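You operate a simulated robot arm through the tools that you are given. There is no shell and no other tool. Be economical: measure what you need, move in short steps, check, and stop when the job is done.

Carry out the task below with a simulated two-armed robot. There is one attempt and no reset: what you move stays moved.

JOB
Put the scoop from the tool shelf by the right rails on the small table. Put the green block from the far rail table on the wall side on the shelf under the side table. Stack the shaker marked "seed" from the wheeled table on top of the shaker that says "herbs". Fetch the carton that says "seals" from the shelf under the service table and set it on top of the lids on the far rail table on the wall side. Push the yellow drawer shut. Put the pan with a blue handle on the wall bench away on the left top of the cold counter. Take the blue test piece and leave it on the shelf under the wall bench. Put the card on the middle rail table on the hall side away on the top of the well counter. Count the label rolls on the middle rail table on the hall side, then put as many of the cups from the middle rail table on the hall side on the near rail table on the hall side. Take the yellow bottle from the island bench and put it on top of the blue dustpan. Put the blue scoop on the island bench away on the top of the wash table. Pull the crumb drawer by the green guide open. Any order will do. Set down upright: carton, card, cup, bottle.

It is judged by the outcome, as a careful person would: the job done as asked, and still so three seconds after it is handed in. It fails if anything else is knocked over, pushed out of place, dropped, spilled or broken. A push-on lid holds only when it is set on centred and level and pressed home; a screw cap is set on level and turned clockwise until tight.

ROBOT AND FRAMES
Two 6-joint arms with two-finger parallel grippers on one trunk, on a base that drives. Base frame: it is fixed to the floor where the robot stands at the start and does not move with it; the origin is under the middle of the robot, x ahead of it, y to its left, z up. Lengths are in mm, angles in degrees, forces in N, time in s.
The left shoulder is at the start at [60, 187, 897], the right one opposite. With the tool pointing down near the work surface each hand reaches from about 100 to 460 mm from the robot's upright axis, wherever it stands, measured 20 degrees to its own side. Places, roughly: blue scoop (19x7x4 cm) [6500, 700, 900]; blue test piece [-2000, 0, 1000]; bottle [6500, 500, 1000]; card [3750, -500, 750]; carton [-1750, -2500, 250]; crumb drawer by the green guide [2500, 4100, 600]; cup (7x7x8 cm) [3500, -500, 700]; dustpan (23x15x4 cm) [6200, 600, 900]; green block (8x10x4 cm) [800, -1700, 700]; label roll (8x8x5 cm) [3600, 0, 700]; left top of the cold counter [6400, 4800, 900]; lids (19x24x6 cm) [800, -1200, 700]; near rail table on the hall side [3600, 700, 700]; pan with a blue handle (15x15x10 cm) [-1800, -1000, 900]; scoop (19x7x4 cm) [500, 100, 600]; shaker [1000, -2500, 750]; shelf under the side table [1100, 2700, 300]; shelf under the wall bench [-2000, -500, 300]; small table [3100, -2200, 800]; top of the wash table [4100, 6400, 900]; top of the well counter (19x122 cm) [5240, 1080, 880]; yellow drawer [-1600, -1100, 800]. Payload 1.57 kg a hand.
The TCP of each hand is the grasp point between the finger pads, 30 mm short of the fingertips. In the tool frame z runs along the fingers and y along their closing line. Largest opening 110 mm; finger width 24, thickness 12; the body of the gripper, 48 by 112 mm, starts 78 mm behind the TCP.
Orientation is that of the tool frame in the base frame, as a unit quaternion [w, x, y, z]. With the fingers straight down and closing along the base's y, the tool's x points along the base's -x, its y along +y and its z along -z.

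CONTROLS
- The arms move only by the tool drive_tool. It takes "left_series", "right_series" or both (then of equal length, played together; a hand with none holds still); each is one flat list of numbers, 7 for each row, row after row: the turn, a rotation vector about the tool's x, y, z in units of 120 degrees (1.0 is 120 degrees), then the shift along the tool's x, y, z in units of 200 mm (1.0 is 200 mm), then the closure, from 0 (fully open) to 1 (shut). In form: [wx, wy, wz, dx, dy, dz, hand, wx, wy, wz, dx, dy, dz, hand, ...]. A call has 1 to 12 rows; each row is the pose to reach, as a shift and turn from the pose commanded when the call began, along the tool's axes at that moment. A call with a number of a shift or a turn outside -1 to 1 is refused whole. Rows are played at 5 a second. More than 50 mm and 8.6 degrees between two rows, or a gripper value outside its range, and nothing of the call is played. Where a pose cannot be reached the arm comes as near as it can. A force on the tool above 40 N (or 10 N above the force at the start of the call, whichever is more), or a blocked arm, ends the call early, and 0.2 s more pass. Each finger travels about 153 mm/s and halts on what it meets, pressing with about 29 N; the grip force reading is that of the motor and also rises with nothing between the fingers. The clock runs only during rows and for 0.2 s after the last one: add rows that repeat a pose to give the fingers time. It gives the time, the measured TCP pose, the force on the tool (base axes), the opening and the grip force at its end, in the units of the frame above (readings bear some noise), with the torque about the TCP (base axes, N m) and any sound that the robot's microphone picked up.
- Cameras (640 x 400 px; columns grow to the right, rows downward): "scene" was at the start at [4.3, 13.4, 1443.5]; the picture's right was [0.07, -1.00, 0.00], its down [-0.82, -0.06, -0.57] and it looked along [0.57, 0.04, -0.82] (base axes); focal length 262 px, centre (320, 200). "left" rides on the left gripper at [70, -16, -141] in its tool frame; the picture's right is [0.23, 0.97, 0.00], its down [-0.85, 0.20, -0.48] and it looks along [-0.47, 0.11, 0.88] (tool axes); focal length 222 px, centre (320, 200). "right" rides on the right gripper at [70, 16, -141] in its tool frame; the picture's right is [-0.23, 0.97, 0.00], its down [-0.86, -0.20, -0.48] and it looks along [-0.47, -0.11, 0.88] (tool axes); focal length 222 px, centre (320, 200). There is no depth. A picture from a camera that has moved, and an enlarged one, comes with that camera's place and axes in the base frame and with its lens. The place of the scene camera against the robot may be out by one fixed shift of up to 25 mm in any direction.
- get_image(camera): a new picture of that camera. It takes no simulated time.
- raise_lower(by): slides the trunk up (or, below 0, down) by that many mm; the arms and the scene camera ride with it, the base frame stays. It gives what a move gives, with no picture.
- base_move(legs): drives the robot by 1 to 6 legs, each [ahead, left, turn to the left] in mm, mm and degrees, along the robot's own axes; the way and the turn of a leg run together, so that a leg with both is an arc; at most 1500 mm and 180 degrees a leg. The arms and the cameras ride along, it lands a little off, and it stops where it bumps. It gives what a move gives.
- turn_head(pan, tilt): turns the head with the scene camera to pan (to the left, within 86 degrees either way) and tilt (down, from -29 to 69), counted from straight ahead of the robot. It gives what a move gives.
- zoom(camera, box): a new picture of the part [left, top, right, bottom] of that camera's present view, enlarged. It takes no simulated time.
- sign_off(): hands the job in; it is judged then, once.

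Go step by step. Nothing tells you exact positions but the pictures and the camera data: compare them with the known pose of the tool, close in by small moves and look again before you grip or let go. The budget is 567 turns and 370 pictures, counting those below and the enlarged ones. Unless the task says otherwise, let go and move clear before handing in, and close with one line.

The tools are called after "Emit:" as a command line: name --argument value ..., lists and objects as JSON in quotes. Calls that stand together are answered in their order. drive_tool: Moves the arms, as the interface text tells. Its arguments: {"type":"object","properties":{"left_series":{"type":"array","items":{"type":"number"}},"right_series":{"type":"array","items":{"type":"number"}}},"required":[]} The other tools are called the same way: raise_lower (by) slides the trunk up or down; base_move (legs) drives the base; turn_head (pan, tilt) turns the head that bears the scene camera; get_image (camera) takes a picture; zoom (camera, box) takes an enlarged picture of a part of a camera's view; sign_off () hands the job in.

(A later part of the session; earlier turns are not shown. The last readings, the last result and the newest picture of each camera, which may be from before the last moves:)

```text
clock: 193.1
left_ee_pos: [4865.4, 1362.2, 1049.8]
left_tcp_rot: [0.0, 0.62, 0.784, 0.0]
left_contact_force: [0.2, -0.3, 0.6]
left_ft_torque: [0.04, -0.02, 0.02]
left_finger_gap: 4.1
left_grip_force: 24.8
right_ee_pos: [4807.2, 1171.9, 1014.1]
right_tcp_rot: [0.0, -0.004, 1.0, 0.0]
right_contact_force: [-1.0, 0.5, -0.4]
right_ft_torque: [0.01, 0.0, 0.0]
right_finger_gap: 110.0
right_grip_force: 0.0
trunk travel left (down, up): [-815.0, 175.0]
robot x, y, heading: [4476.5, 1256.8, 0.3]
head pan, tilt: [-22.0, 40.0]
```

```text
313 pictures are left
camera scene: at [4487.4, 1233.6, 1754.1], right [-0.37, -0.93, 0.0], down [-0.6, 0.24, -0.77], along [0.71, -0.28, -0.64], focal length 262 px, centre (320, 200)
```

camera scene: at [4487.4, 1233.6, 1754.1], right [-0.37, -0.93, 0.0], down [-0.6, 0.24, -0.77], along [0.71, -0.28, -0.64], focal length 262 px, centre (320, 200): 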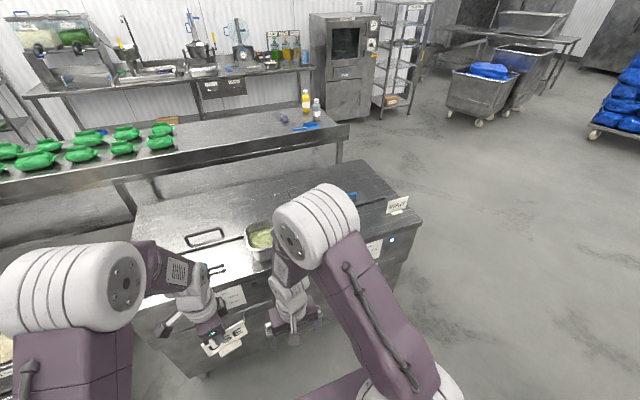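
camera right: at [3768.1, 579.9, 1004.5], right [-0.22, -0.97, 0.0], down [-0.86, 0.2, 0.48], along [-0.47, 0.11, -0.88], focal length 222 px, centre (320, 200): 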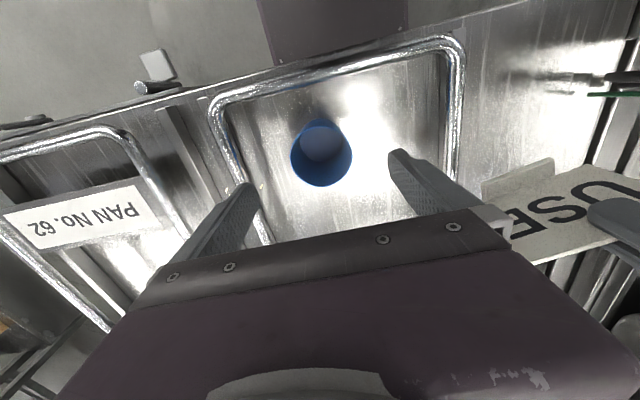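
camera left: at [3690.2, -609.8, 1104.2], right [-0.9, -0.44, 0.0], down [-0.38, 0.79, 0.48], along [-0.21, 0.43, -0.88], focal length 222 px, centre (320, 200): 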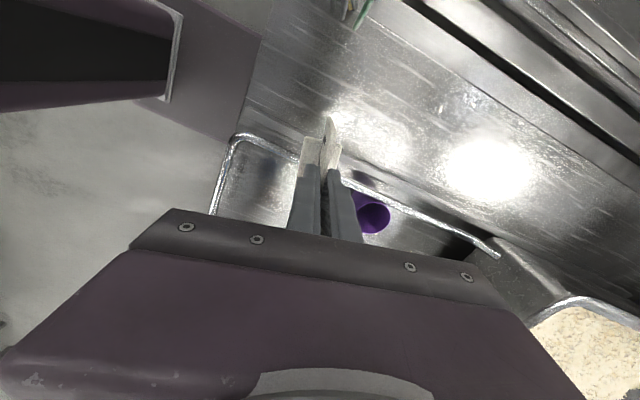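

Emit:
zoom --camera "scene" --box '[130, 150, 430, 300]'

Emit:
get_image --camera "right"

```text
2.13 times, centred on (280, 225) of scene
camera zoom: at [4487.4, 1233.6, 1754.1], right [-0.37, -0.93, 0.0], down [-0.6, 0.24, -0.77], along [0.71, -0.28, -0.64], focal length 559 px, centre (405, 147)
```

zoom: 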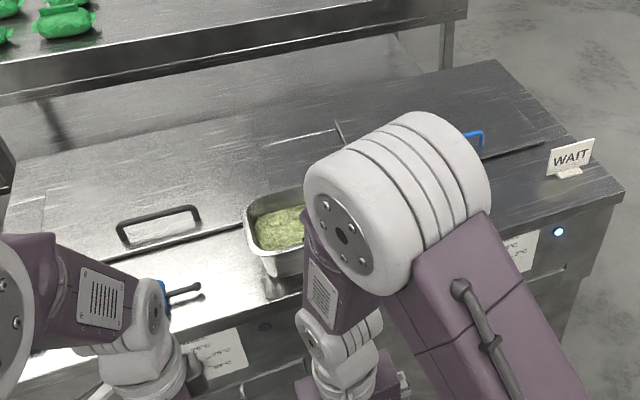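

```text
311 pictures are left
camera right: at [4737.8, 1186.7, 1154.0], right [0.22, 0.98, 0.0], down [0.86, -0.19, 0.48], along [0.47, -0.11, -0.88], focal length 222 px, centre (320, 200)
```

right: 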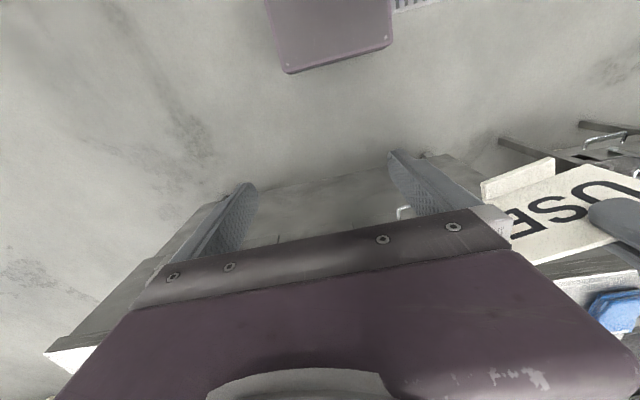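

The strip around y ≈ 950 between the WAIT card and the green tray looks free. Moving there.

Emit:
base_move --legs '[[0, -410, 0], [350, 0, 0]]'

Emit:
turn_head --pan 0 --tilt 60

Emit:
get_image --camera "scene"

Emit:
get_image --camera "left"

Emit:
get_image --camera "right"

```text
clock: 197.5
left_ee_pos: [5210.9, 949.9, 1052.5]
left_tcp_rot: [0.001, 0.622, 0.783, 0.001]
left_contact_force: [-14.3, 1.7, 4.6]
left_ft_torque: [-0.3, 0.9, -0.81]
left_finger_gap: 15.1
left_grip_force: 29.0
right_ee_pos: [5153.9, 760.3, 1015.2]
right_tcp_rot: [0.002, -0.002, 1.0, 0.0]
right_contact_force: [0.2, 0.3, 0.5]
right_ft_torque: [0.02, 0.0, 0.01]
right_finger_gap: 109.9
right_grip_force: 0.1
trunk travel left (down, up): [-815.0, 175.0]
robot x, y, heading: [4827.2, 846.2, 0.1]
head pan, tilt: [-22.0, 40.0]
```

```text
clock: 198.4
left_ee_pos: [5211.2, 950.8, 1051.1]
left_tcp_rot: [-0.001, 0.622, 0.783, 0.002]
left_contact_force: [-14.1, 2.1, 4.9]
left_ft_torque: [-0.18, 0.89, -0.79]
left_finger_gap: 14.5
left_grip_force: 28.8
right_ee_pos: [5153.2, 759.6, 1014.0]
right_tcp_rot: [0.001, -0.001, 1.0, 0.0]
right_contact_force: [-0.3, 1.5, -0.1]
right_ft_torque: [0.02, -0.02, -0.01]
right_finger_gap: 110.1
right_grip_force: 0.1
trunk travel left (down, up): [-815.0, 175.0]
robot x, y, heading: [4825.1, 842.3, 0.1]
head pan, tilt: [0.0, 60.0]
```

```text
310 pictures are left
camera scene: at [4819.9, 854.7, 1727.5], right [0.0, -1.0, 0.0], down [-0.86, 0.0, -0.5], along [0.5, 0.0, -0.86], focal length 262 px, centre (320, 200)
```

scene: 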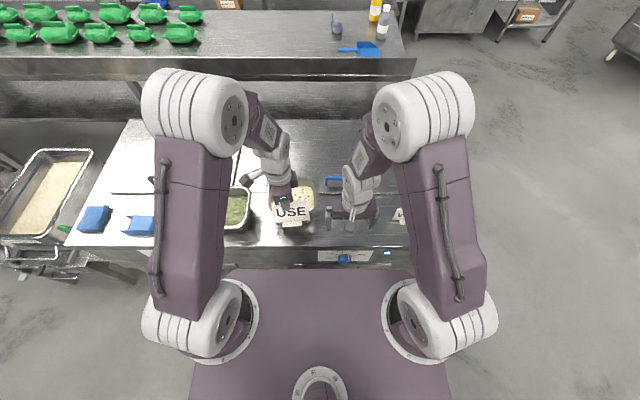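

```text
309 pictures are left
camera left: at [5178.0, 1014.0, 1192.0], right [0.9, 0.44, 0.0], down [0.39, -0.79, 0.48], along [0.21, -0.43, -0.88], focal length 222 px, centre (320, 200)
```

left: 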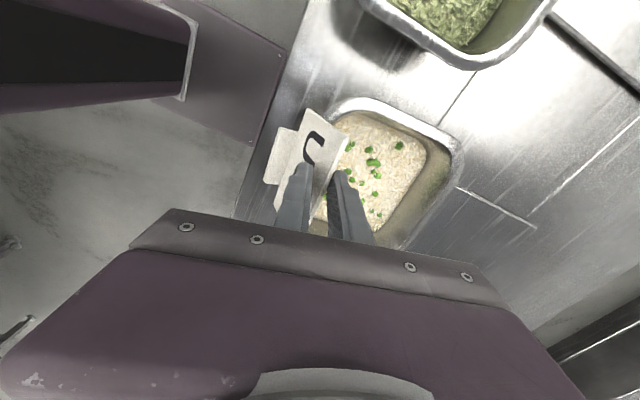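

```text
308 pictures are left
camera right: at [5084.0, 775.0, 1154.8], right [0.22, 0.97, 0.0], down [0.85, -0.2, 0.48], along [0.47, -0.11, -0.88], focal length 222 px, centre (320, 200)
```

right: 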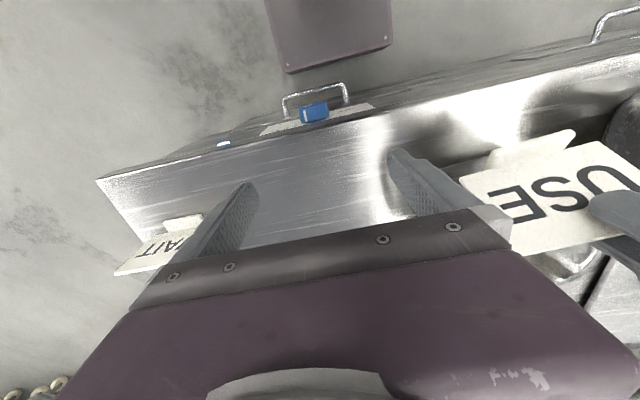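

The card bumped a second (rice) pan that was hidden behind my arm; it's now tilted in the grip. Backing off straight away.

Emit:
base_move --legs '[[-120, 0, 0]]'

Emit:
get_image --camera "left"

Emit:
zoom --camera "scene" --box '[200, 130, 420, 270]'

```text
clock: 199.6
left_ee_pos: [5095.4, 949.7, 1049.1]
left_tcp_rot: [-0.001, 0.621, 0.784, 0.0]
left_contact_force: [-0.4, -0.7, -0.8]
left_ft_torque: [0.02, 0.03, -0.03]
left_finger_gap: 3.8
left_grip_force: 24.6
right_ee_pos: [5038.7, 759.6, 1013.1]
right_tcp_rot: [-0.001, -0.002, 1.0, 0.001]
right_contact_force: [0.2, 0.1, 0.0]
right_ft_torque: [-0.01, 0.01, 0.01]
right_finger_gap: 109.9
right_grip_force: 0.0
trunk travel left (down, up): [-815.0, 175.0]
robot x, y, heading: [4704.1, 848.2, -0.1]
head pan, tilt: [0.0, 60.0]
```

```text
307 pictures are left
camera left: at [5064.1, 1013.4, 1190.3], right [0.9, 0.44, 0.0], down [0.39, -0.79, 0.48], along [0.21, -0.43, -0.88], focal length 222 px, centre (320, 200)
```

left: 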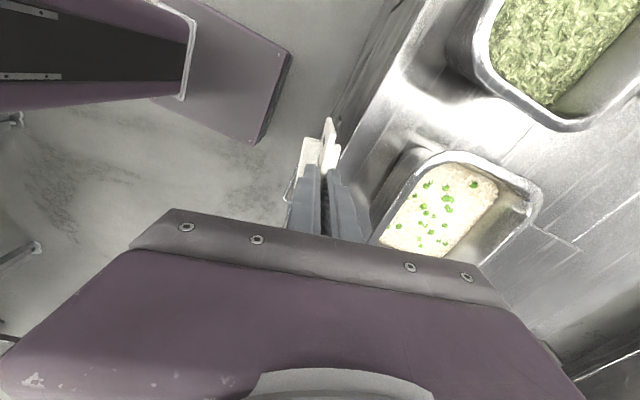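

```text
2.86 times, centred on (310, 200) of scene
camera zoom: at [4708.0, 854.2, 1727.4], right [0.0, -1.0, 0.0], down [-0.87, 0.0, -0.5], along [0.5, 0.0, -0.87], focal length 749 px, centre (349, 200)
```

zoom: 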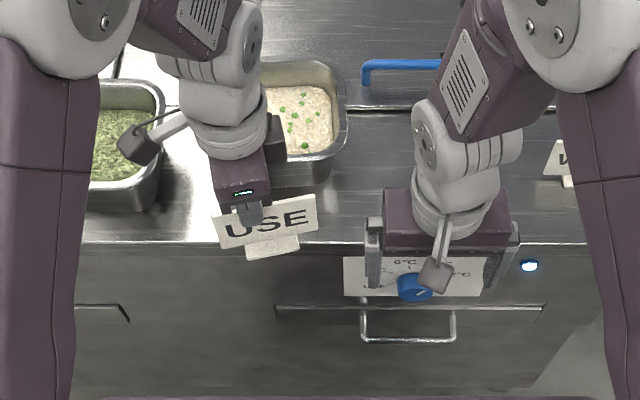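

The card sprang back to its original pose in the grip, and the pan looks undisturbed. Free strip is y 610–840. I'll tuck the right hand back and up, shift right, and look before advancing.

Emit:
drive_tool --right_series '[0, 0, 0, 0.15, 0, -0.1, 0, 0, 0, 0, 0.3, 0, -0.2, 0, 0, 0, 0, 0.5, 0, -0.3, 0, 0, 0, 0, 0.7, 0, -0.4, 0, 0, 0, 0, 0.7, 0, -0.5, 0]'

Emit:
base_move --legs '[[0, -235, 0]]'

Emit:
get_image --camera "left"

Emit:
get_image --camera "scene"

```text
clock: 200.8
left_ee_pos: [5093.5, 949.0, 1050.8]
left_tcp_rot: [-0.001, 0.622, 0.783, 0.001]
left_contact_force: [1.2, 0.1, 0.1]
left_ft_torque: [0.03, -0.03, 0.0]
left_finger_gap: 3.5
left_grip_force: 24.9
right_ee_pos: [4926.3, 780.8, 1128.0]
right_tcp_rot: [-0.001, -0.002, 1.0, -0.001]
right_contact_force: [-0.4, 0.7, 0.3]
right_ft_torque: [0.01, -0.03, 0.02]
right_finger_gap: 110.1
right_grip_force: 0.0
right hand out of reach, approached as far as the arm can: row 3, 4, 5
trunk travel left (down, up): [-815.0, 175.0]
robot x, y, heading: [4705.3, 846.3, -0.0]
head pan, tilt: [0.0, 60.0]
```

```text
clock: 202.6
left_ee_pos: [5094.9, 715.4, 1049.4]
left_tcp_rot: [0.0, 0.622, 0.783, 0.0]
left_contact_force: [-0.2, -0.1, 0.1]
left_ft_torque: [-0.04, -0.01, -0.01]
left_finger_gap: 3.5
left_grip_force: 24.2
right_ee_pos: [4927.7, 548.1, 1128.8]
right_tcp_rot: [-0.002, -0.002, 1.0, -0.002]
right_contact_force: [0.2, 0.4, 0.4]
right_ft_torque: [-0.03, -0.02, 0.0]
right_finger_gap: 110.0
right_grip_force: 0.0
trunk travel left (down, up): [-815.0, 175.0]
robot x, y, heading: [4707.9, 611.9, -0.0]
head pan, tilt: [0.0, 60.0]
```

```text
305 pictures are left
camera left: at [5062.6, 779.6, 1190.7], right [0.9, 0.44, 0.0], down [0.39, -0.79, 0.48], along [0.21, -0.43, -0.88], focal length 222 px, centre (320, 200)
```

left: 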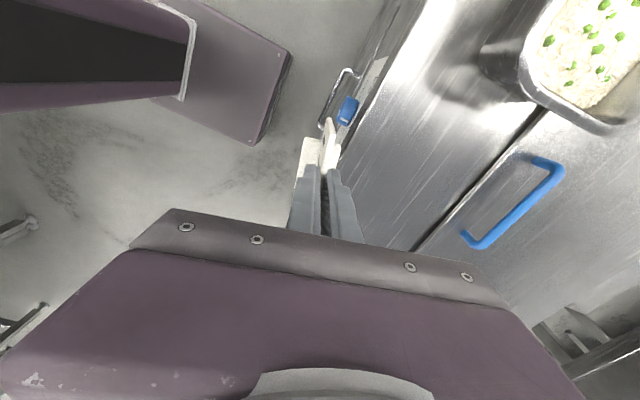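

```text
304 pictures are left
camera scene: at [4705.5, 621.1, 1727.4], right [0.0, -1.0, 0.0], down [-0.87, 0.0, -0.5], along [0.5, 0.0, -0.87], focal length 262 px, centre (320, 200)
```

scene: 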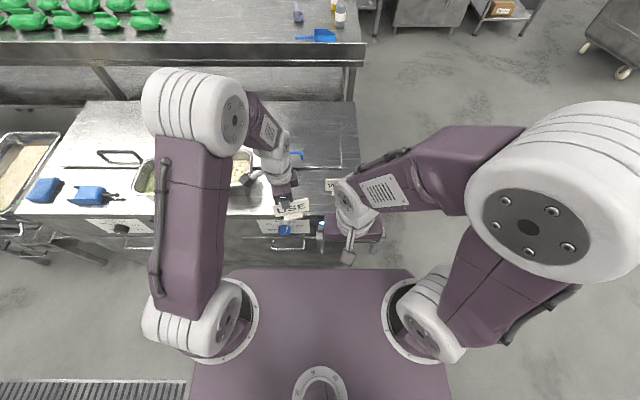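

The strip ahead is clear. Advance 138 mm, then lower.

Emit:
base_move --legs '[[138, 0, 0]]'

Emit:
drive_tool --left_series '[0, 0, 0, 0, 0, 0.1, 1, 0, 0, 0, 0, 0, 0.2, 1, 0, 0, 0, 0, 0, 0.3, 1, 0, 0, 0, 0, 0, 0.3, 1]'

Emit:
get_image --camera "left"

Emit:
zoom --camera "scene" --box '[220, 150, 380, 270]'

```text
clock: 203.9
left_ee_pos: [5230.2, 714.5, 1051.6]
left_tcp_rot: [0.001, 0.622, 0.783, 0.001]
left_contact_force: [0.1, -0.4, 0.1]
left_ft_torque: [0.01, -0.02, -0.02]
left_finger_gap: 3.6
left_grip_force: 24.1
right_ee_pos: [5063.8, 548.3, 1130.0]
right_tcp_rot: [0.0, -0.002, 1.0, -0.001]
right_contact_force: [-0.2, -0.3, -0.7]
right_ft_torque: [0.0, -0.03, -0.03]
right_finger_gap: 110.5
right_grip_force: 0.1
trunk travel left (down, up): [-815.0, 175.0]
robot x, y, heading: [4844.1, 613.6, 0.3]
head pan, tilt: [0.0, 60.0]
```

```text
clock: 204.9
left_ee_pos: [5232.8, 715.6, 989.8]
left_tcp_rot: [0.001, 0.622, 0.783, 0.0]
left_contact_force: [0.3, 0.3, -0.4]
left_ft_torque: [-0.01, 0.02, 0.01]
left_finger_gap: 3.6
left_grip_force: 24.6
right_ee_pos: [5066.3, 548.0, 1128.4]
right_tcp_rot: [-0.001, -0.002, 1.0, -0.001]
right_contact_force: [0.3, 0.7, 0.0]
right_ft_torque: [0.0, 0.01, 0.0]
right_finger_gap: 110.2
right_grip_force: 0.0
trunk travel left (down, up): [-815.0, 175.0]
robot x, y, heading: [4841.4, 612.6, 0.3]
head pan, tilt: [0.0, 60.0]
```

```text
303 pictures are left
camera left: at [5200.2, 778.9, 1130.7], right [0.9, 0.44, 0.0], down [0.39, -0.79, 0.48], along [0.21, -0.43, -0.88], focal length 222 px, centre (320, 200)
```

left: 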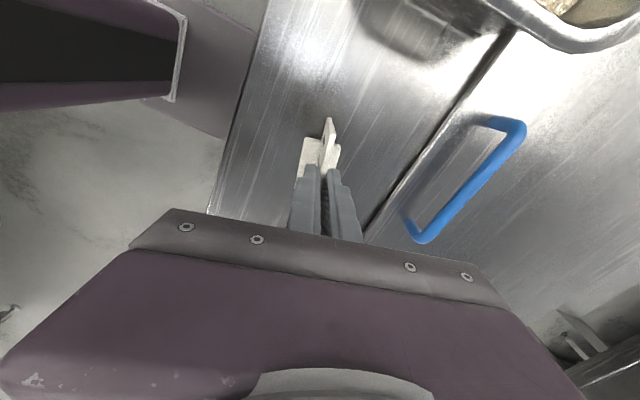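

```text
3.33 times, centred on (300, 210) of scene
camera zoom: at [4842.8, 619.2, 1727.4], right [0.0, -1.0, 0.0], down [-0.87, 0.0, -0.5], along [0.5, 0.0, -0.87], focal length 874 px, centre (387, 167)
```

zoom: 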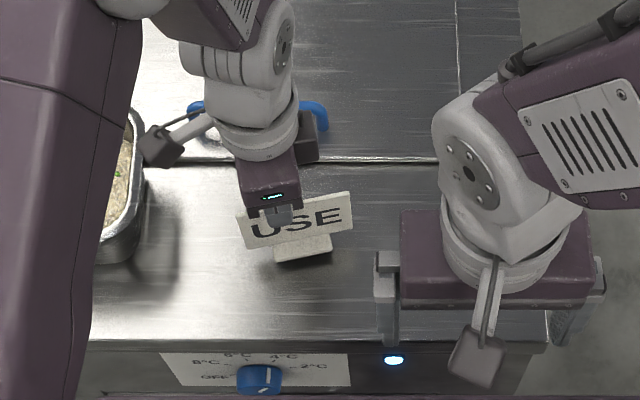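

Card hovers over the strip. Descend in small steps to contact.

Emit:
drive_tool --left_series '[0, 0, 0, 0, 0, 0.02, 1, 0, 0, 0, 0, 0, 0.04, 1, 0, 0, 0, 0, 0, 0.05, 1, 0, 0, 0, 0, 0, 0.05, 1]'

Emit:
drive_tool --left_series '[0, 0, 0, 0, 0, 0.01, 1, 0, 0, 0, 0, 0, 0.02, 1, 0, 0, 0, 0, 0, 0.02, 1]'

```text
clock: 205.9
left_ee_pos: [5232.7, 715.7, 978.9]
left_tcp_rot: [-0.001, 0.622, 0.783, 0.0]
left_contact_force: [0.1, -1.2, -0.6]
left_ft_torque: [0.03, 0.02, 0.01]
left_finger_gap: 3.6
left_grip_force: 24.9
right_ee_pos: [5065.8, 548.0, 1128.8]
right_tcp_rot: [-0.002, -0.002, 1.0, -0.001]
right_contact_force: [-0.3, -0.4, 0.0]
right_ft_torque: [-0.05, -0.01, 0.02]
right_finger_gap: 110.2
right_grip_force: 0.0
trunk travel left (down, up): [-815.0, 175.0]
robot x, y, heading: [4845.2, 610.1, 0.2]
head pan, tilt: [0.0, 60.0]
```

```text
clock: 206.7
left_ee_pos: [5233.2, 715.7, 975.9]
left_tcp_rot: [-0.001, 0.622, 0.783, 0.001]
left_contact_force: [-0.1, 0.3, -0.2]
left_ft_torque: [0.01, 0.04, -0.03]
left_finger_gap: 3.8
left_grip_force: 24.5
right_ee_pos: [5065.7, 548.0, 1128.5]
right_tcp_rot: [-0.002, -0.002, 1.0, -0.001]
right_contact_force: [0.8, -0.3, 0.3]
right_ft_torque: [0.06, 0.01, -0.01]
right_finger_gap: 110.0
right_grip_force: 0.0
trunk travel left (down, up): [-815.0, 175.0]
robot x, y, heading: [4843.7, 609.1, 0.3]
head pan, tilt: [0.0, 60.0]
```

Emit:
drive_tool --left_series '[0, 0, 0, 0, 0, 0.01, 1, 0, 0, 0, 0, 0, 0.02, 1, 0, 0, 0, 0, 0, 0.02, 1]'

Emit:
drive_tool --left_series '[0, 0, 0, 0, 0, 0.01, 1, 0, 0, 0, 0, 0, 0.015, 1, 0, 0, 0, 0, 0, 0.015, 1]'

```text
clock: 207.5
left_ee_pos: [5232.0, 715.4, 973.9]
left_tcp_rot: [0.001, 0.621, 0.783, 0.001]
left_contact_force: [2.3, 0.3, 21.0]
left_ft_torque: [-0.02, -0.06, 0.0]
left_finger_gap: 3.9
left_grip_force: 24.5
right_ee_pos: [5064.3, 545.6, 1128.6]
right_tcp_rot: [-0.001, -0.002, 1.0, -0.001]
right_contact_force: [0.3, 0.7, -0.2]
right_ft_torque: [0.0, 0.0, 0.02]
right_finger_gap: 109.7
right_grip_force: 0.1
trunk travel left (down, up): [-815.0, 175.0]
robot x, y, heading: [4844.6, 613.1, 0.1]
head pan, tilt: [0.0, 60.0]
```

```text
clock: 208.3
left_ee_pos: [5232.4, 713.4, 969.9]
left_tcp_rot: [0.001, 0.622, 0.783, 0.001]
left_contact_force: [3.7, 0.7, 19.4]
left_ft_torque: [0.01, -0.1, 0.02]
left_finger_gap: 3.7
left_grip_force: 25.1
right_ee_pos: [5065.0, 546.8, 1129.2]
right_tcp_rot: [0.0, -0.002, 1.0, -0.001]
right_contact_force: [0.2, -0.3, -0.4]
right_ft_torque: [0.01, 0.01, 0.0]
right_finger_gap: 109.9
right_grip_force: 0.0
trunk travel left (down, up): [-815.0, 175.0]
robot x, y, heading: [4844.4, 613.4, -0.0]
head pan, tilt: [0.0, 60.0]
```

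In contact. Opening and rising.

Emit:
drive_tool --left_series '[0, 0, 0, 0, 0, -0.01, 0.85, 0, 0, 0, 0, 0, -0.01, 0.7, 0, 0, 0, 0, 0, -0.01, 0.7, 0, 0, 0, 0, 0, -0.1, 0.7, 0, 0, 0, 0, 0, -0.3, 0.7, 0, 0, 0, 0, 0, -0.5, 0.7, 0, 0, 0, 0, 0, -0.6, 0.7]'

Emit:
base_move --legs '[[-250, 0, 0]]'

Emit:
get_image --camera "scene"

```text
clock: 209.9
left_ee_pos: [5233.2, 715.9, 1090.3]
left_tcp_rot: [-0.001, 0.622, 0.783, 0.0]
left_contact_force: [-0.1, 0.2, 0.1]
left_ft_torque: [0.01, -0.01, 0.0]
left_finger_gap: 32.9
left_grip_force: 0.2
right_ee_pos: [5067.3, 546.7, 1128.9]
right_tcp_rot: [-0.002, -0.001, 1.0, -0.001]
right_contact_force: [-0.7, 0.8, -0.1]
right_ft_torque: [0.0, 0.03, -0.02]
right_finger_gap: 110.0
right_grip_force: 0.0
trunk travel left (down, up): [-815.0, 175.0]
robot x, y, heading: [4847.6, 611.6, 0.0]
head pan, tilt: [0.0, 60.0]
```

```text
clock: 211.8
left_ee_pos: [4983.2, 714.5, 1087.3]
left_tcp_rot: [-0.001, 0.622, 0.783, 0.0]
left_contact_force: [0.9, -0.8, -0.8]
left_ft_torque: [0.02, 0.03, -0.02]
left_finger_gap: 33.0
left_grip_force: 0.1
right_ee_pos: [4815.1, 547.6, 1128.6]
right_tcp_rot: [-0.001, -0.001, 1.0, -0.001]
right_contact_force: [0.8, 1.0, 0.4]
right_ft_torque: [0.04, 0.01, 0.01]
right_finger_gap: 110.2
right_grip_force: 0.1
trunk travel left (down, up): [-815.0, 175.0]
robot x, y, heading: [4593.9, 612.1, 0.2]
head pan, tilt: [0.0, 60.0]
```

```text
301 pictures are left
camera scene: at [4593.7, 618.5, 1727.4], right [0.0, -1.0, 0.0], down [-0.87, 0.0, -0.5], along [0.5, 0.0, -0.87], focal length 262 px, centre (320, 200)
```

scene: 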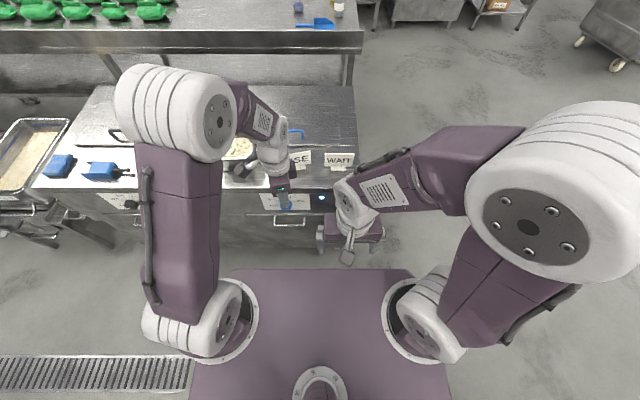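

Card stands on the well counter next to the WAIT card. Now the second cup (green, right hand): return the right hand to a normal pose, turn round, lower the trunk and drive in front of it.

Emit:
drive_tool --right_series '[0, 0, 0, -0.15, -0.05, 0.1, 0, 0, 0, 0, -0.3, -0.1, 0.2, 0, 0, 0, 0, -0.45, -0.15, 0.35, 0, 0, 0, 0, -0.6, -0.18, 0.5, 0, 0, 0, 0, -0.6, -0.18, 0.5, 0]'

Emit:
base_move --legs '[[-120, 0, 0], [0, 0, 180], [0, 850, 0]]'

Emit:
raise_lower --by -150

```text
clock: 212.9
left_ee_pos: [4981.2, 715.2, 1090.1]
left_tcp_rot: [0.001, 0.622, 0.783, 0.0]
left_contact_force: [0.1, 0.0, 0.2]
left_ft_torque: [0.01, -0.01, 0.01]
left_finger_gap: 33.3
left_grip_force: 0.0
right_ee_pos: [4932.7, 510.4, 1029.3]
right_tcp_rot: [-0.001, -0.001, 1.0, -0.001]
right_contact_force: [-0.1, -0.3, -0.2]
right_ft_torque: [0.0, 0.02, 0.01]
right_finger_gap: 109.9
right_grip_force: 0.2
trunk travel left (down, up): [-815.0, 175.0]
robot x, y, heading: [4591.2, 611.1, 0.3]
head pan, tilt: [0.0, 60.0]
```

```text
clock: 225.5
left_ee_pos: [4059.6, -319.2, 1088.4]
left_tcp_rot: [0.001, 0.773, -0.634, 0.001]
left_contact_force: [-0.2, 0.5, 0.2]
left_ft_torque: [-0.03, -0.04, -0.03]
left_finger_gap: 33.1
left_grip_force: 0.0
right_ee_pos: [4114.0, -117.8, 1028.7]
right_tcp_rot: [-0.001, 1.0, -0.012, 0.002]
right_contact_force: [0.9, -0.7, -1.3]
right_ft_torque: [-0.02, 0.0, -0.03]
right_finger_gap: 110.0
right_grip_force: 0.0
trunk travel left (down, up): [-815.0, 175.0]
robot x, y, heading: [4453.0, -230.3, 178.5]
head pan, tilt: [0.0, 60.0]
```

```text
clock: 227.3
left_ee_pos: [4059.7, -320.9, 938.5]
left_tcp_rot: [0.0, 0.774, -0.633, 0.001]
left_contact_force: [0.1, 0.8, -0.3]
left_ft_torque: [-0.03, -0.02, 0.01]
left_finger_gap: 32.9
left_grip_force: 0.1
right_ee_pos: [4114.4, -119.3, 879.5]
right_tcp_rot: [0.0, 1.0, -0.013, 0.001]
right_contact_force: [0.2, 0.1, -0.6]
right_ft_torque: [-0.01, 0.03, 0.02]
right_finger_gap: 110.0
right_grip_force: 0.0
trunk travel left (down, up): [-665.0, 325.0]
robot x, y, heading: [4452.9, -227.3, 178.7]
head pan, tilt: [0.0, 60.0]
```

Emit:
base_move --legs '[[390, 14, 1.4]]'

Emit:
get_image --camera "right"

```text
clock: 229.7
left_ee_pos: [3672.0, -339.6, 938.6]
left_tcp_rot: [0.001, 0.782, -0.624, 0.001]
left_contact_force: [0.0, -0.6, 0.2]
left_ft_torque: [0.03, 0.01, 0.01]
left_finger_gap: 33.3
left_grip_force: 0.1
right_ee_pos: [3721.0, -135.3, 878.8]
right_tcp_rot: [-0.001, 1.0, -0.001, 0.002]
right_contact_force: [0.2, 0.8, 0.2]
right_ft_torque: [-0.02, 0.02, -0.01]
right_finger_gap: 109.9
right_grip_force: 0.1
trunk travel left (down, up): [-665.0, 325.0]
robot x, y, heading: [4060.9, -237.3, 179.8]
head pan, tilt: [0.0, 60.0]
```

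```text
300 pictures are left
camera right: at [3791.3, -153.4, 1019.9], right [-0.23, -0.97, 0.0], down [-0.86, 0.2, 0.48], along [-0.46, 0.11, -0.88], focal length 222 px, centre (320, 200)
```

right: 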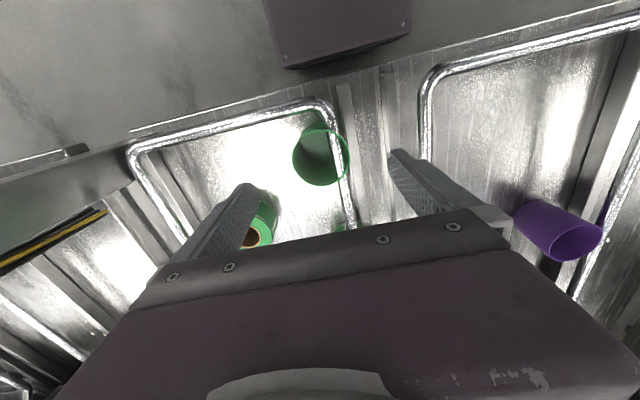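

The cup is centred between the fingers. The card lifted through the wire without resistance, so the wire isn't solid. Descending to z ≈ 755 and gripping.

Emit:
drive_tool --right_series '[0, 0, 0, 0.02, 0.005, 0.2, 0.1, 0, 0, 0, 0.02, 0.005, 0.4, 0.1, 0, 0, 0, 0.02, 0.005, 0.55, 0.1, 0, 0, 0, 0.02, 0.005, 0.62, 0.1, 0, 0, 0, 0.02, 0.005, 0.62, 0.1]'

Emit:
get_image --camera "right"

```text
clock: 230.9
left_ee_pos: [3673.3, -339.4, 939.3]
left_tcp_rot: [0.0, 0.781, -0.624, 0.001]
left_contact_force: [0.0, 0.1, 0.5]
left_ft_torque: [-0.03, 0.01, 0.01]
left_finger_gap: 33.0
left_grip_force: 0.0
right_ee_pos: [3726.0, -136.2, 754.6]
right_tcp_rot: [0.0, 1.0, -0.002, 0.001]
right_contact_force: [-0.6, 0.2, 0.3]
right_ft_torque: [-0.05, 0.0, 0.01]
right_finger_gap: 98.9
right_grip_force: 0.1
trunk travel left (down, up): [-665.0, 325.0]
robot x, y, heading: [4059.9, -235.2, 179.8]
head pan, tilt: [0.0, 60.0]
```

```text
299 pictures are left
camera right: at [3795.5, -154.0, 895.3], right [-0.23, -0.97, 0.0], down [-0.86, 0.2, 0.48], along [-0.46, 0.11, -0.88], focal length 222 px, centre (320, 200)
```

right: 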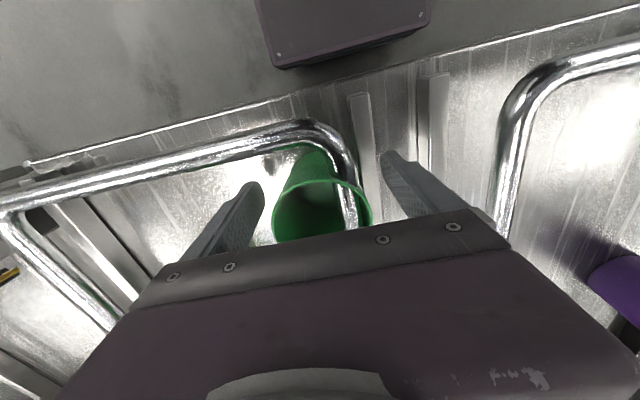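

Centred. Closing.

Emit:
drive_tool --right_series '[0, 0, 0, 0, 0, 0, 0.5, 0, 0, 0, 0, 0, 0, 1, 0, 0, 0, 0, 0, 0, 1, 0, 0, 0, 0, 0, 0, 1]'

Emit:
raise_lower --by 20

Emit:
drive_tool --right_series '[0, 0, 0, 0, 0, -0.2, 1, 0, 0, 0, 0, 0, -0.4, 1, 0, 0, 0, 0, 0, -0.55, 1]'

Emit:
get_image --camera "right"

```text
clock: 231.9
left_ee_pos: [3673.4, -340.1, 937.8]
left_tcp_rot: [0.001, 0.781, -0.624, 0.001]
left_contact_force: [0.1, 0.3, 0.2]
left_ft_torque: [-0.02, -0.02, 0.0]
left_finger_gap: 32.9
left_grip_force: 0.1
right_ee_pos: [3726.1, -136.6, 754.1]
right_tcp_rot: [-0.001, 1.0, -0.001, 0.001]
right_contact_force: [0.1, 0.7, 0.7]
right_ft_torque: [0.01, 0.01, 0.0]
right_finger_gap: 65.8
right_grip_force: 29.3
trunk travel left (down, up): [-665.0, 325.0]
robot x, y, heading: [4059.2, -233.9, 179.8]
head pan, tilt: [0.0, 60.0]
```

```text
clock: 232.6
left_ee_pos: [3672.0, -339.8, 958.6]
left_tcp_rot: [0.001, 0.782, -0.624, 0.001]
left_contact_force: [0.0, -0.7, 0.3]
left_ft_torque: [0.0, 0.02, 0.01]
left_finger_gap: 33.3
left_grip_force: 0.0
right_ee_pos: [3725.0, -136.0, 775.7]
right_tcp_rot: [-0.001, 1.0, -0.001, 0.001]
right_contact_force: [0.6, 0.4, 0.2]
right_ft_torque: [0.0, 0.01, 0.0]
right_finger_gap: 65.7
right_grip_force: 28.7
trunk travel left (down, up): [-685.0, 305.0]
robot x, y, heading: [4059.4, -233.7, 179.7]
head pan, tilt: [0.0, 60.0]
```

```text
clock: 233.4
left_ee_pos: [3672.6, -338.3, 958.8]
left_tcp_rot: [0.001, 0.781, -0.624, 0.001]
left_contact_force: [0.1, 0.0, 0.4]
left_ft_torque: [0.0, 0.01, 0.01]
left_finger_gap: 32.9
left_grip_force: 0.0
right_ee_pos: [3725.1, -136.7, 885.6]
right_tcp_rot: [-0.001, 1.0, 0.0, 0.0]
right_contact_force: [-0.3, -0.6, -0.1]
right_ft_torque: [0.01, 0.01, 0.0]
right_finger_gap: 65.8
right_grip_force: 28.8
trunk travel left (down, up): [-685.0, 305.0]
robot x, y, heading: [4061.1, -235.5, 180.1]
head pan, tilt: [0.0, 60.0]
```

```text
298 pictures are left
camera right: at [3796.0, -154.5, 1026.0], right [-0.23, -0.97, 0.0], down [-0.86, 0.2, 0.48], along [-0.46, 0.11, -0.88], focal length 222 px, centre (320, 200)
```

right: 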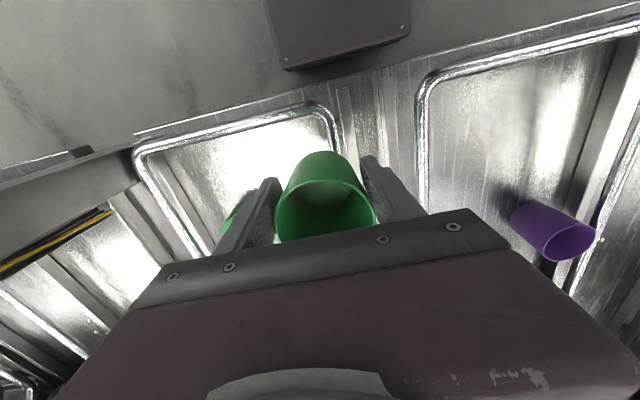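

Green cup is held. I'll set it behind the blue one at about (3600, 597): back off, shift right, extend the hand, then drive in.

Emit:
base_move --legs '[[-400, 0, 0], [0, -680, 0]]'

Emit:
drive_tool --right_series '[0, 0, 0, -0.2, -0.1, 0, 1, 0, 0, 0, -0.35, -0.2, 0, 1, 0, 0, 0, -0.475, -0.25, 0, 1, 0, 0, 0, -0.475, -0.25, 0, 1]'

Emit:
get_image --camera "scene"

```text
clock: 239.2
left_ee_pos: [4068.1, 342.9, 958.5]
left_tcp_rot: [0.0, 0.783, -0.622, 0.0]
left_contact_force: [0.3, 0.8, -0.4]
left_ft_torque: [-0.02, 0.0, 0.0]
left_finger_gap: 32.9
left_grip_force: 0.1
right_ee_pos: [4119.6, 546.1, 884.1]
right_tcp_rot: [-0.002, 1.0, 0.001, 0.002]
right_contact_force: [0.7, 0.6, -0.3]
right_ft_torque: [0.0, -0.01, -0.03]
right_finger_gap: 65.6
right_grip_force: 29.2
trunk travel left (down, up): [-685.0, 305.0]
robot x, y, heading: [4452.4, 446.0, -179.7]
head pan, tilt: [0.0, 60.0]
```

```text
clock: 240.2
left_ee_pos: [4067.5, 342.6, 959.3]
left_tcp_rot: [0.001, 0.783, -0.622, 0.0]
left_contact_force: [0.6, -0.4, 0.3]
left_ft_torque: [0.0, 0.02, -0.05]
left_finger_gap: 33.2
left_grip_force: 0.1
right_ee_pos: [4023.5, 594.5, 885.4]
right_tcp_rot: [-0.001, 1.0, 0.001, 0.001]
right_contact_force: [0.3, -0.1, -0.5]
right_ft_torque: [0.03, -0.01, 0.03]
right_finger_gap: 65.7
right_grip_force: 29.0
trunk travel left (down, up): [-685.0, 305.0]
robot x, y, heading: [4452.7, 443.6, -180.1]
head pan, tilt: [0.0, 60.0]
```

```text
297 pictures are left
camera scene: at [4441.7, 455.0, 1597.4], right [0.0, 1.0, 0.0], down [0.87, 0.0, -0.5], along [-0.5, 0.0, -0.87], focal length 262 px, centre (320, 200)
```

scene: 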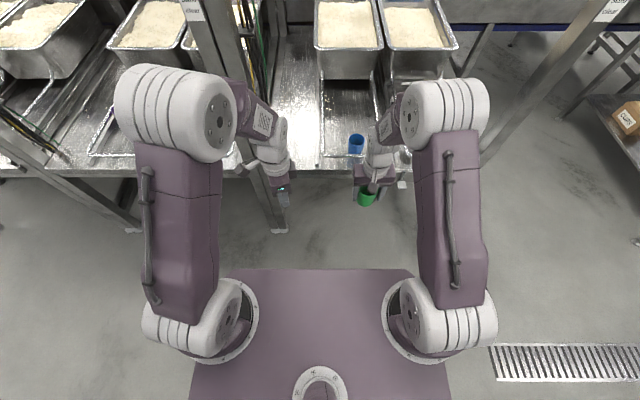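

Post clears the left hand by ~100 mm. Driving in 420 mm.

Emit:
base_move --legs '[[420, 0, 0]]'

Emit:
get_image --camera "right"

```text
clock: 242.8
left_ee_pos: [3648.4, 341.0, 959.0]
left_tcp_rot: [0.001, 0.783, -0.622, 0.001]
left_contact_force: [-0.2, 0.0, -0.6]
left_ft_torque: [-0.02, -0.05, -0.02]
left_finger_gap: 33.0
left_grip_force: 0.1
right_ee_pos: [3603.8, 592.2, 884.3]
right_tcp_rot: [-0.001, 1.0, 0.003, 0.002]
right_contact_force: [-0.3, -0.7, 0.6]
right_ft_torque: [0.03, -0.05, -0.02]
right_finger_gap: 65.6
right_grip_force: 28.9
trunk travel left (down, up): [-685.0, 305.0]
robot x, y, heading: [4035.8, 445.3, -180.0]
head pan, tilt: [0.0, 60.0]
```

```text
296 pictures are left
camera right: at [3674.7, 575.2, 1025.4], right [-0.22, -0.97, 0.0], down [-0.86, 0.19, 0.48], along [-0.46, 0.11, -0.88], focal length 222 px, centre (320, 200)
```

right: 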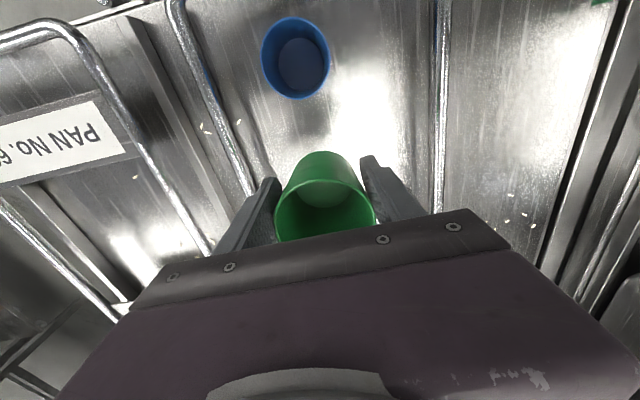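

Clear of the blue cup. Lowering.

Emit:
drive_tool --right_series '[0, 0, 0, 0, 0, 0.2, 1, 0, 0, 0, 0, 0, 0.4, 1, 0, 0, 0, 0, 0, 0.55, 1, 0, 0, 0, 0, 0, 0.61, 1, 0, 0, 0, 0, 0, 0.625, 1, 0, 0, 0, 0, 0, 0.63, 1, 0, 0, 0, 0, 0, 0.63, 1]'

Emit:
drive_tool --right_series '[0, 0, 0, 0, 0, 0.01, 1, 0, 0, 0, 0, 0, 0.02, 1, 0, 0, 0, 0, 0, 0.02, 1]'

```text
clock: 244.4
left_ee_pos: [3647.7, 340.6, 958.3]
left_tcp_rot: [0.002, 0.784, -0.621, 0.0]
left_contact_force: [0.1, 1.3, -0.1]
left_ft_torque: [0.01, 0.01, 0.01]
left_finger_gap: 33.0
left_grip_force: 0.1
right_ee_pos: [3604.2, 593.2, 759.1]
right_tcp_rot: [-0.001, 1.0, 0.003, 0.002]
right_contact_force: [-0.1, 0.2, -0.7]
right_ft_torque: [-0.01, 0.02, 0.01]
right_finger_gap: 65.5
right_grip_force: 28.8
trunk travel left (down, up): [-685.0, 305.0]
robot x, y, heading: [4035.0, 447.4, -179.8]
head pan, tilt: [0.0, 60.0]
```

```text
clock: 245.2
left_ee_pos: [3648.0, 339.7, 960.1]
left_tcp_rot: [0.001, 0.784, -0.621, 0.0]
left_contact_force: [-0.5, -0.9, 0.2]
left_ft_torque: [0.03, -0.01, 0.0]
left_finger_gap: 32.8
left_grip_force: 0.0
right_ee_pos: [3605.7, 593.8, 754.5]
right_tcp_rot: [-0.001, 1.0, 0.002, 0.001]
right_contact_force: [0.7, 0.7, 3.4]
right_ft_torque: [0.07, 0.02, 0.01]
right_finger_gap: 65.9
right_grip_force: 29.2
trunk travel left (down, up): [-685.0, 305.0]
robot x, y, heading: [4037.4, 447.7, -179.9]
head pan, tilt: [0.0, 60.0]
```

Touching. Open, rise, and check.

Emit:
drive_tool --right_series '[0, 0, 0, 0, 0, 0, 0.6, 0, 0, 0, 0, 0, 0, 0.2, 0, 0, 0, 0, 0, 0, 0.1, 0, 0, 0, 0, 0, -0.1, 0.1, 0, 0, 0, 0, 0, -0.3, 0.1, 0, 0, 0, 0, 0, -0.5, 0.1, 0, 0, 0, 0, 0, -0.6, 0.1]'

Emit:
get_image --camera "right"

```text
clock: 246.8
left_ee_pos: [3647.7, 341.1, 959.1]
left_tcp_rot: [0.0, 0.784, -0.621, 0.001]
left_contact_force: [0.9, 0.1, 0.3]
left_ft_torque: [0.0, 0.01, -0.03]
left_finger_gap: 33.2
left_grip_force: 0.0
right_ee_pos: [3605.2, 592.9, 874.2]
right_tcp_rot: [-0.001, 1.0, 0.003, 0.002]
right_contact_force: [-0.5, 0.4, -0.8]
right_ft_torque: [-0.03, 0.03, -0.01]
right_finger_gap: 99.3
right_grip_force: 0.1
trunk travel left (down, up): [-685.0, 305.0]
robot x, y, heading: [4035.0, 442.3, -179.8]
head pan, tilt: [0.0, 60.0]
```

```text
295 pictures are left
camera right: at [3675.8, 575.6, 1015.0], right [-0.22, -0.97, 0.0], down [-0.86, 0.19, 0.48], along [-0.46, 0.11, -0.88], focal length 222 px, centre (320, 200)
```

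right: 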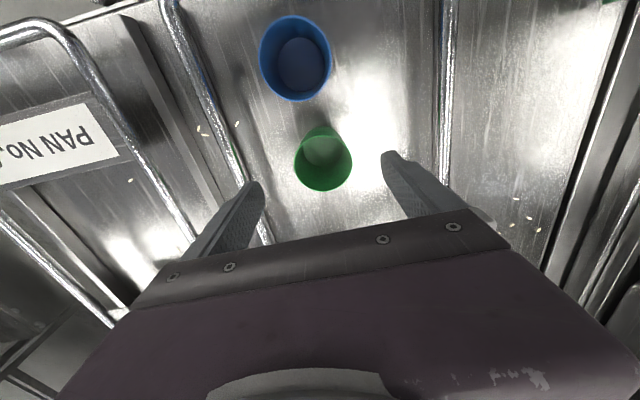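

Both cups stand on the near rail table (2 rolls → 2 cups). Next the island bench: back off, restore the left hand's orientation, raise, and drive round to the bench's right end.

Emit:
base_move --legs '[[-430, 0, 0], [0, 700, 0], [0, 0, 180], [1500, 0, 0], [300, 0, 0], [0, 0, 90]]'

Emit:
drive_tool --left_series '[0, 0, -0.0713, 0, 0, 0, 0.2, 0, 0, -0.1427, 0, 0, 0, 0.2, 0, 0, -0.214, 0, 0, 0, 0.2, 0, 0, -0.285, 0, 0, 0, 0.2, 0, 0, -0.3567, 0, 0, 0, 0.2, 0, 0, -0.428, 0, 0, 0, 0.2, 0, 0, -0.4993, 0, 0, 0, 0.2, 0, 0, -0.5707, 0, 0, 0, 0.2, 0, 0, -0.642, 0, 0, 0, 0.2]' --right_series '[0, 0, 0, 0.05, 0, 0, 0, 0, 0, 0, 0.1, 0, 0, 0, 0, 0, 0, 0.15, 0, 0, 0, 0, 0, 0, 0.2, 0, 0, 0, 0, 0, 0, 0.25, 0, 0, 0, 0, 0, 0, 0.3, 0, 0, 0, 0, 0, 0, 0.35, 0, 0, 0, 0, 0, 0, 0.4, 0, 0, 0, 0, 0, 0, 0.4, 0, 0, 0]'

Emit:
raise_lower --by 150

Emit:
turn_head --pan 0 --tilt 30

Emit:
get_image --camera "scene"

```text
clock: 272.7
left_ee_pos: [6156.3, 135.2, 957.9]
left_tcp_rot: [-0.001, -0.118, 0.993, 0.0]
left_contact_force: [0.3, 1.1, 0.7]
left_ft_torque: [-0.03, 0.01, -0.01]
left_finger_gap: 32.8
left_grip_force: 0.1
right_ee_pos: [6409.7, 180.5, 874.1]
right_tcp_rot: [0.0, 0.711, -0.703, 0.002]
right_contact_force: [0.4, 0.4, 0.1]
right_ft_torque: [-0.03, 0.0, -0.01]
right_finger_gap: 99.1
right_grip_force: 0.0
trunk travel left (down, up): [-685.0, 305.0]
robot x, y, heading: [6262.9, -254.6, 90.9]
head pan, tilt: [0.0, 60.0]
```

```text
clock: 274.7
left_ee_pos: [6156.4, 135.3, 958.7]
left_tcp_rot: [0.002, 0.712, -0.702, 0.0]
left_contact_force: [0.5, 0.0, -0.2]
left_ft_torque: [-0.02, -0.01, 0.0]
left_finger_gap: 88.0
left_grip_force: 0.0
right_ee_pos: [6410.3, 99.9, 874.0]
right_tcp_rot: [0.0, 0.711, -0.703, 0.002]
right_contact_force: [0.3, -0.9, -0.3]
right_ft_torque: [-0.01, 0.04, 0.03]
right_finger_gap: 110.1
right_grip_force: 0.0
trunk travel left (down, up): [-685.0, 305.0]
robot x, y, heading: [6265.0, -252.8, 90.7]
head pan, tilt: [0.0, 60.0]
```

```text
clock: 276.5
left_ee_pos: [6156.6, 134.7, 1109.6]
left_tcp_rot: [0.001, 0.711, -0.703, 0.0]
left_contact_force: [0.0, 0.4, -0.4]
left_ft_torque: [0.01, 0.0, -0.04]
left_finger_gap: 88.1
left_grip_force: 0.0
right_ee_pos: [6409.3, 100.6, 1024.8]
right_tcp_rot: [0.001, 0.712, -0.702, 0.001]
right_contact_force: [-0.6, 0.2, 0.5]
right_ft_torque: [-0.01, -0.02, -0.01]
right_finger_gap: 109.9
right_grip_force: 0.0
trunk travel left (down, up): [-835.0, 155.0]
robot x, y, heading: [6261.4, -251.4, 90.9]
head pan, tilt: [0.0, 60.0]
```

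```text
clock: 277.4
left_ee_pos: [6157.1, 134.8, 1109.3]
left_tcp_rot: [0.0, 0.712, -0.703, 0.0]
left_contact_force: [0.3, -0.4, 0.0]
left_ft_torque: [-0.03, 0.02, 0.01]
left_finger_gap: 87.9
left_grip_force: 0.1
right_ee_pos: [6409.7, 99.7, 1024.4]
right_tcp_rot: [0.001, 0.712, -0.703, 0.002]
right_contact_force: [-0.3, 0.3, -0.4]
right_ft_torque: [-0.01, 0.0, -0.02]
right_finger_gap: 110.2
right_grip_force: 0.0
trunk travel left (down, up): [-835.0, 155.0]
robot x, y, heading: [6264.1, -255.0, 91.3]
head pan, tilt: [0.0, 30.0]
```

```text
294 pictures are left
camera scene: at [6256.6, -214.1, 1789.4], right [1.0, 0.01, 0.0], down [0.01, -0.5, -0.87], along [-0.01, 0.87, -0.5], focal length 262 px, centre (320, 200)
```

scene: 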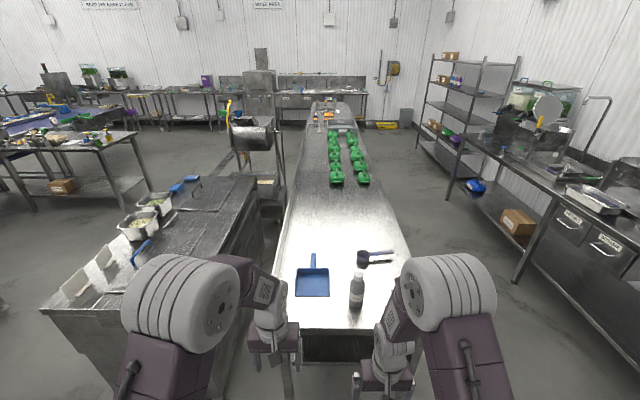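

Dustpan and blue scoop are visible; the yellow bottle is hidden behind the right elbow. I'll shift sideways to see it.

Emit:
base_move --legs '[[150, -250, -1]]'

Emit:
turn_head --pan 5 --tilt 42

Emit:
get_image --camera "scene"

Emit:
get_image --camera "left"

```text
clock: 279.4
left_ee_pos: [6414.5, 287.3, 1108.4]
left_tcp_rot: [0.0, -0.705, 0.709, 0.0]
left_contact_force: [0.5, -0.3, 0.3]
left_ft_torque: [0.03, 0.02, 0.01]
left_finger_gap: 88.1
left_grip_force: 0.2
right_ee_pos: [6666.9, 246.0, 1025.2]
right_tcp_rot: [0.001, -0.705, 0.709, -0.001]
right_contact_force: [-0.4, 0.4, 0.2]
right_ft_torque: [-0.01, 0.0, -0.01]
right_finger_gap: 109.9
right_grip_force: 0.0
trunk travel left (down, up): [-835.0, 155.0]
robot x, y, heading: [6516.4, -103.7, 89.4]
head pan, tilt: [0.0, 30.0]
```

```text
clock: 280.2
left_ee_pos: [6415.7, 288.1, 1108.7]
left_tcp_rot: [-0.001, -0.705, 0.709, 0.0]
left_contact_force: [0.0, 0.1, 0.0]
left_ft_torque: [-0.03, 0.0, -0.01]
left_finger_gap: 87.8
left_grip_force: 0.0
right_ee_pos: [6667.9, 248.2, 1023.6]
right_tcp_rot: [0.0, -0.705, 0.709, -0.001]
right_contact_force: [-0.7, -0.1, 0.0]
right_ft_torque: [-0.01, 0.01, 0.01]
right_finger_gap: 110.1
right_grip_force: 0.1
trunk travel left (down, up): [-835.0, 155.0]
robot x, y, heading: [6513.3, -102.4, 89.9]
head pan, tilt: [5.0, 42.0]
```

```text
293 pictures are left
camera scene: at [6502.4, -70.0, 1771.2], right [1.0, 0.08, 0.0], down [0.05, -0.67, -0.74], along [-0.06, 0.74, -0.67], focal length 262 px, centre (320, 200)
```

scene: 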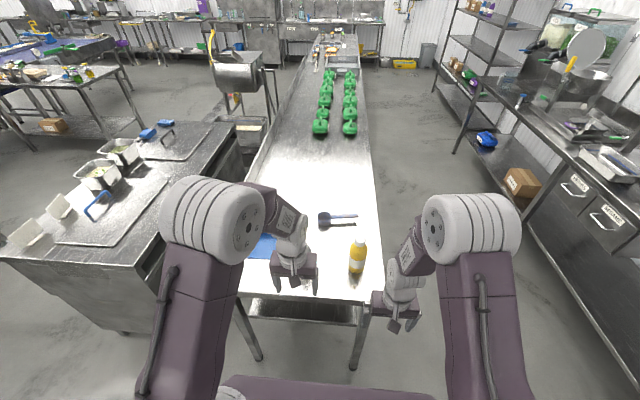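

```text
292 pictures are left
camera left: at [6431.2, 217.7, 1249.7], right [-0.98, -0.22, 0.0], down [-0.19, 0.86, 0.48], along [-0.11, 0.47, -0.88], focal length 222 px, centre (320, 200)
```

left: 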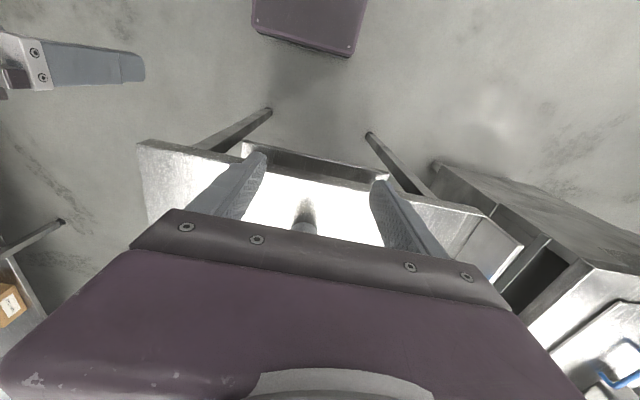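

Yellow bottle ≈ (6597, 498), about 200 mm tall; clear bottle ≈ (6389, 474); scoop ≈ (6449–6604, 770). I'll tuck the left hand, zoom on the bottle, and approach with the right hand.

Emit:
drive_tool --left_series '[0, 0, 0, 0.15, 0.05, -0.15, 0.2, 0, 0, 0, 0.3, 0.1, -0.3, 0.2, 0, 0, 0, 0.45, 0.15, -0.45, 0.2, 0, 0, 0, 0.5, 0.2, -0.5, 0.2]'

Emit:
zoom --camera "scene" --box '[250, 190, 400, 300]'

```text
clock: 281.2
left_ee_pos: [6375.4, 188.2, 1210.0]
left_tcp_rot: [0.001, -0.705, 0.709, 0.0]
left_contact_force: [-0.5, -0.3, 0.2]
left_ft_torque: [-0.02, -0.01, 0.0]
left_finger_gap: 88.0
left_grip_force: 0.0
right_ee_pos: [6668.0, 247.4, 1024.1]
right_tcp_rot: [0.0, -0.705, 0.709, -0.001]
right_contact_force: [0.4, 0.1, -0.3]
right_ft_torque: [-0.01, 0.01, 0.03]
right_finger_gap: 110.0
right_grip_force: 0.1
trunk travel left (down, up): [-835.0, 155.0]
robot x, y, heading: [6514.5, -104.4, 90.0]
head pan, tilt: [5.0, 42.0]
```

```text
3.64 times, centred on (325, 245) of scene
camera zoom: at [6501.0, -71.3, 1771.2], right [1.0, 0.08, 0.0], down [0.05, -0.67, -0.74], along [-0.06, 0.74, -0.67], focal length 953 px, centre (302, 36)
```

zoom: 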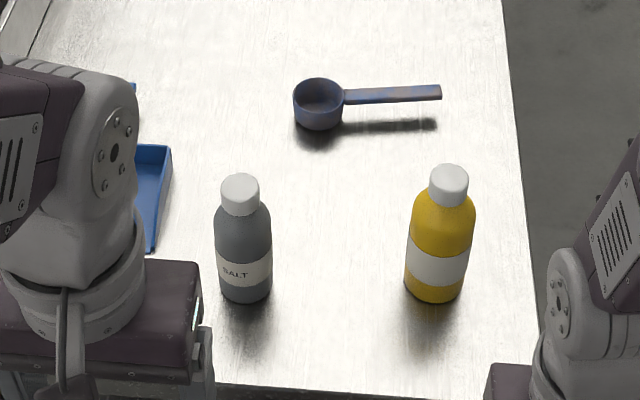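

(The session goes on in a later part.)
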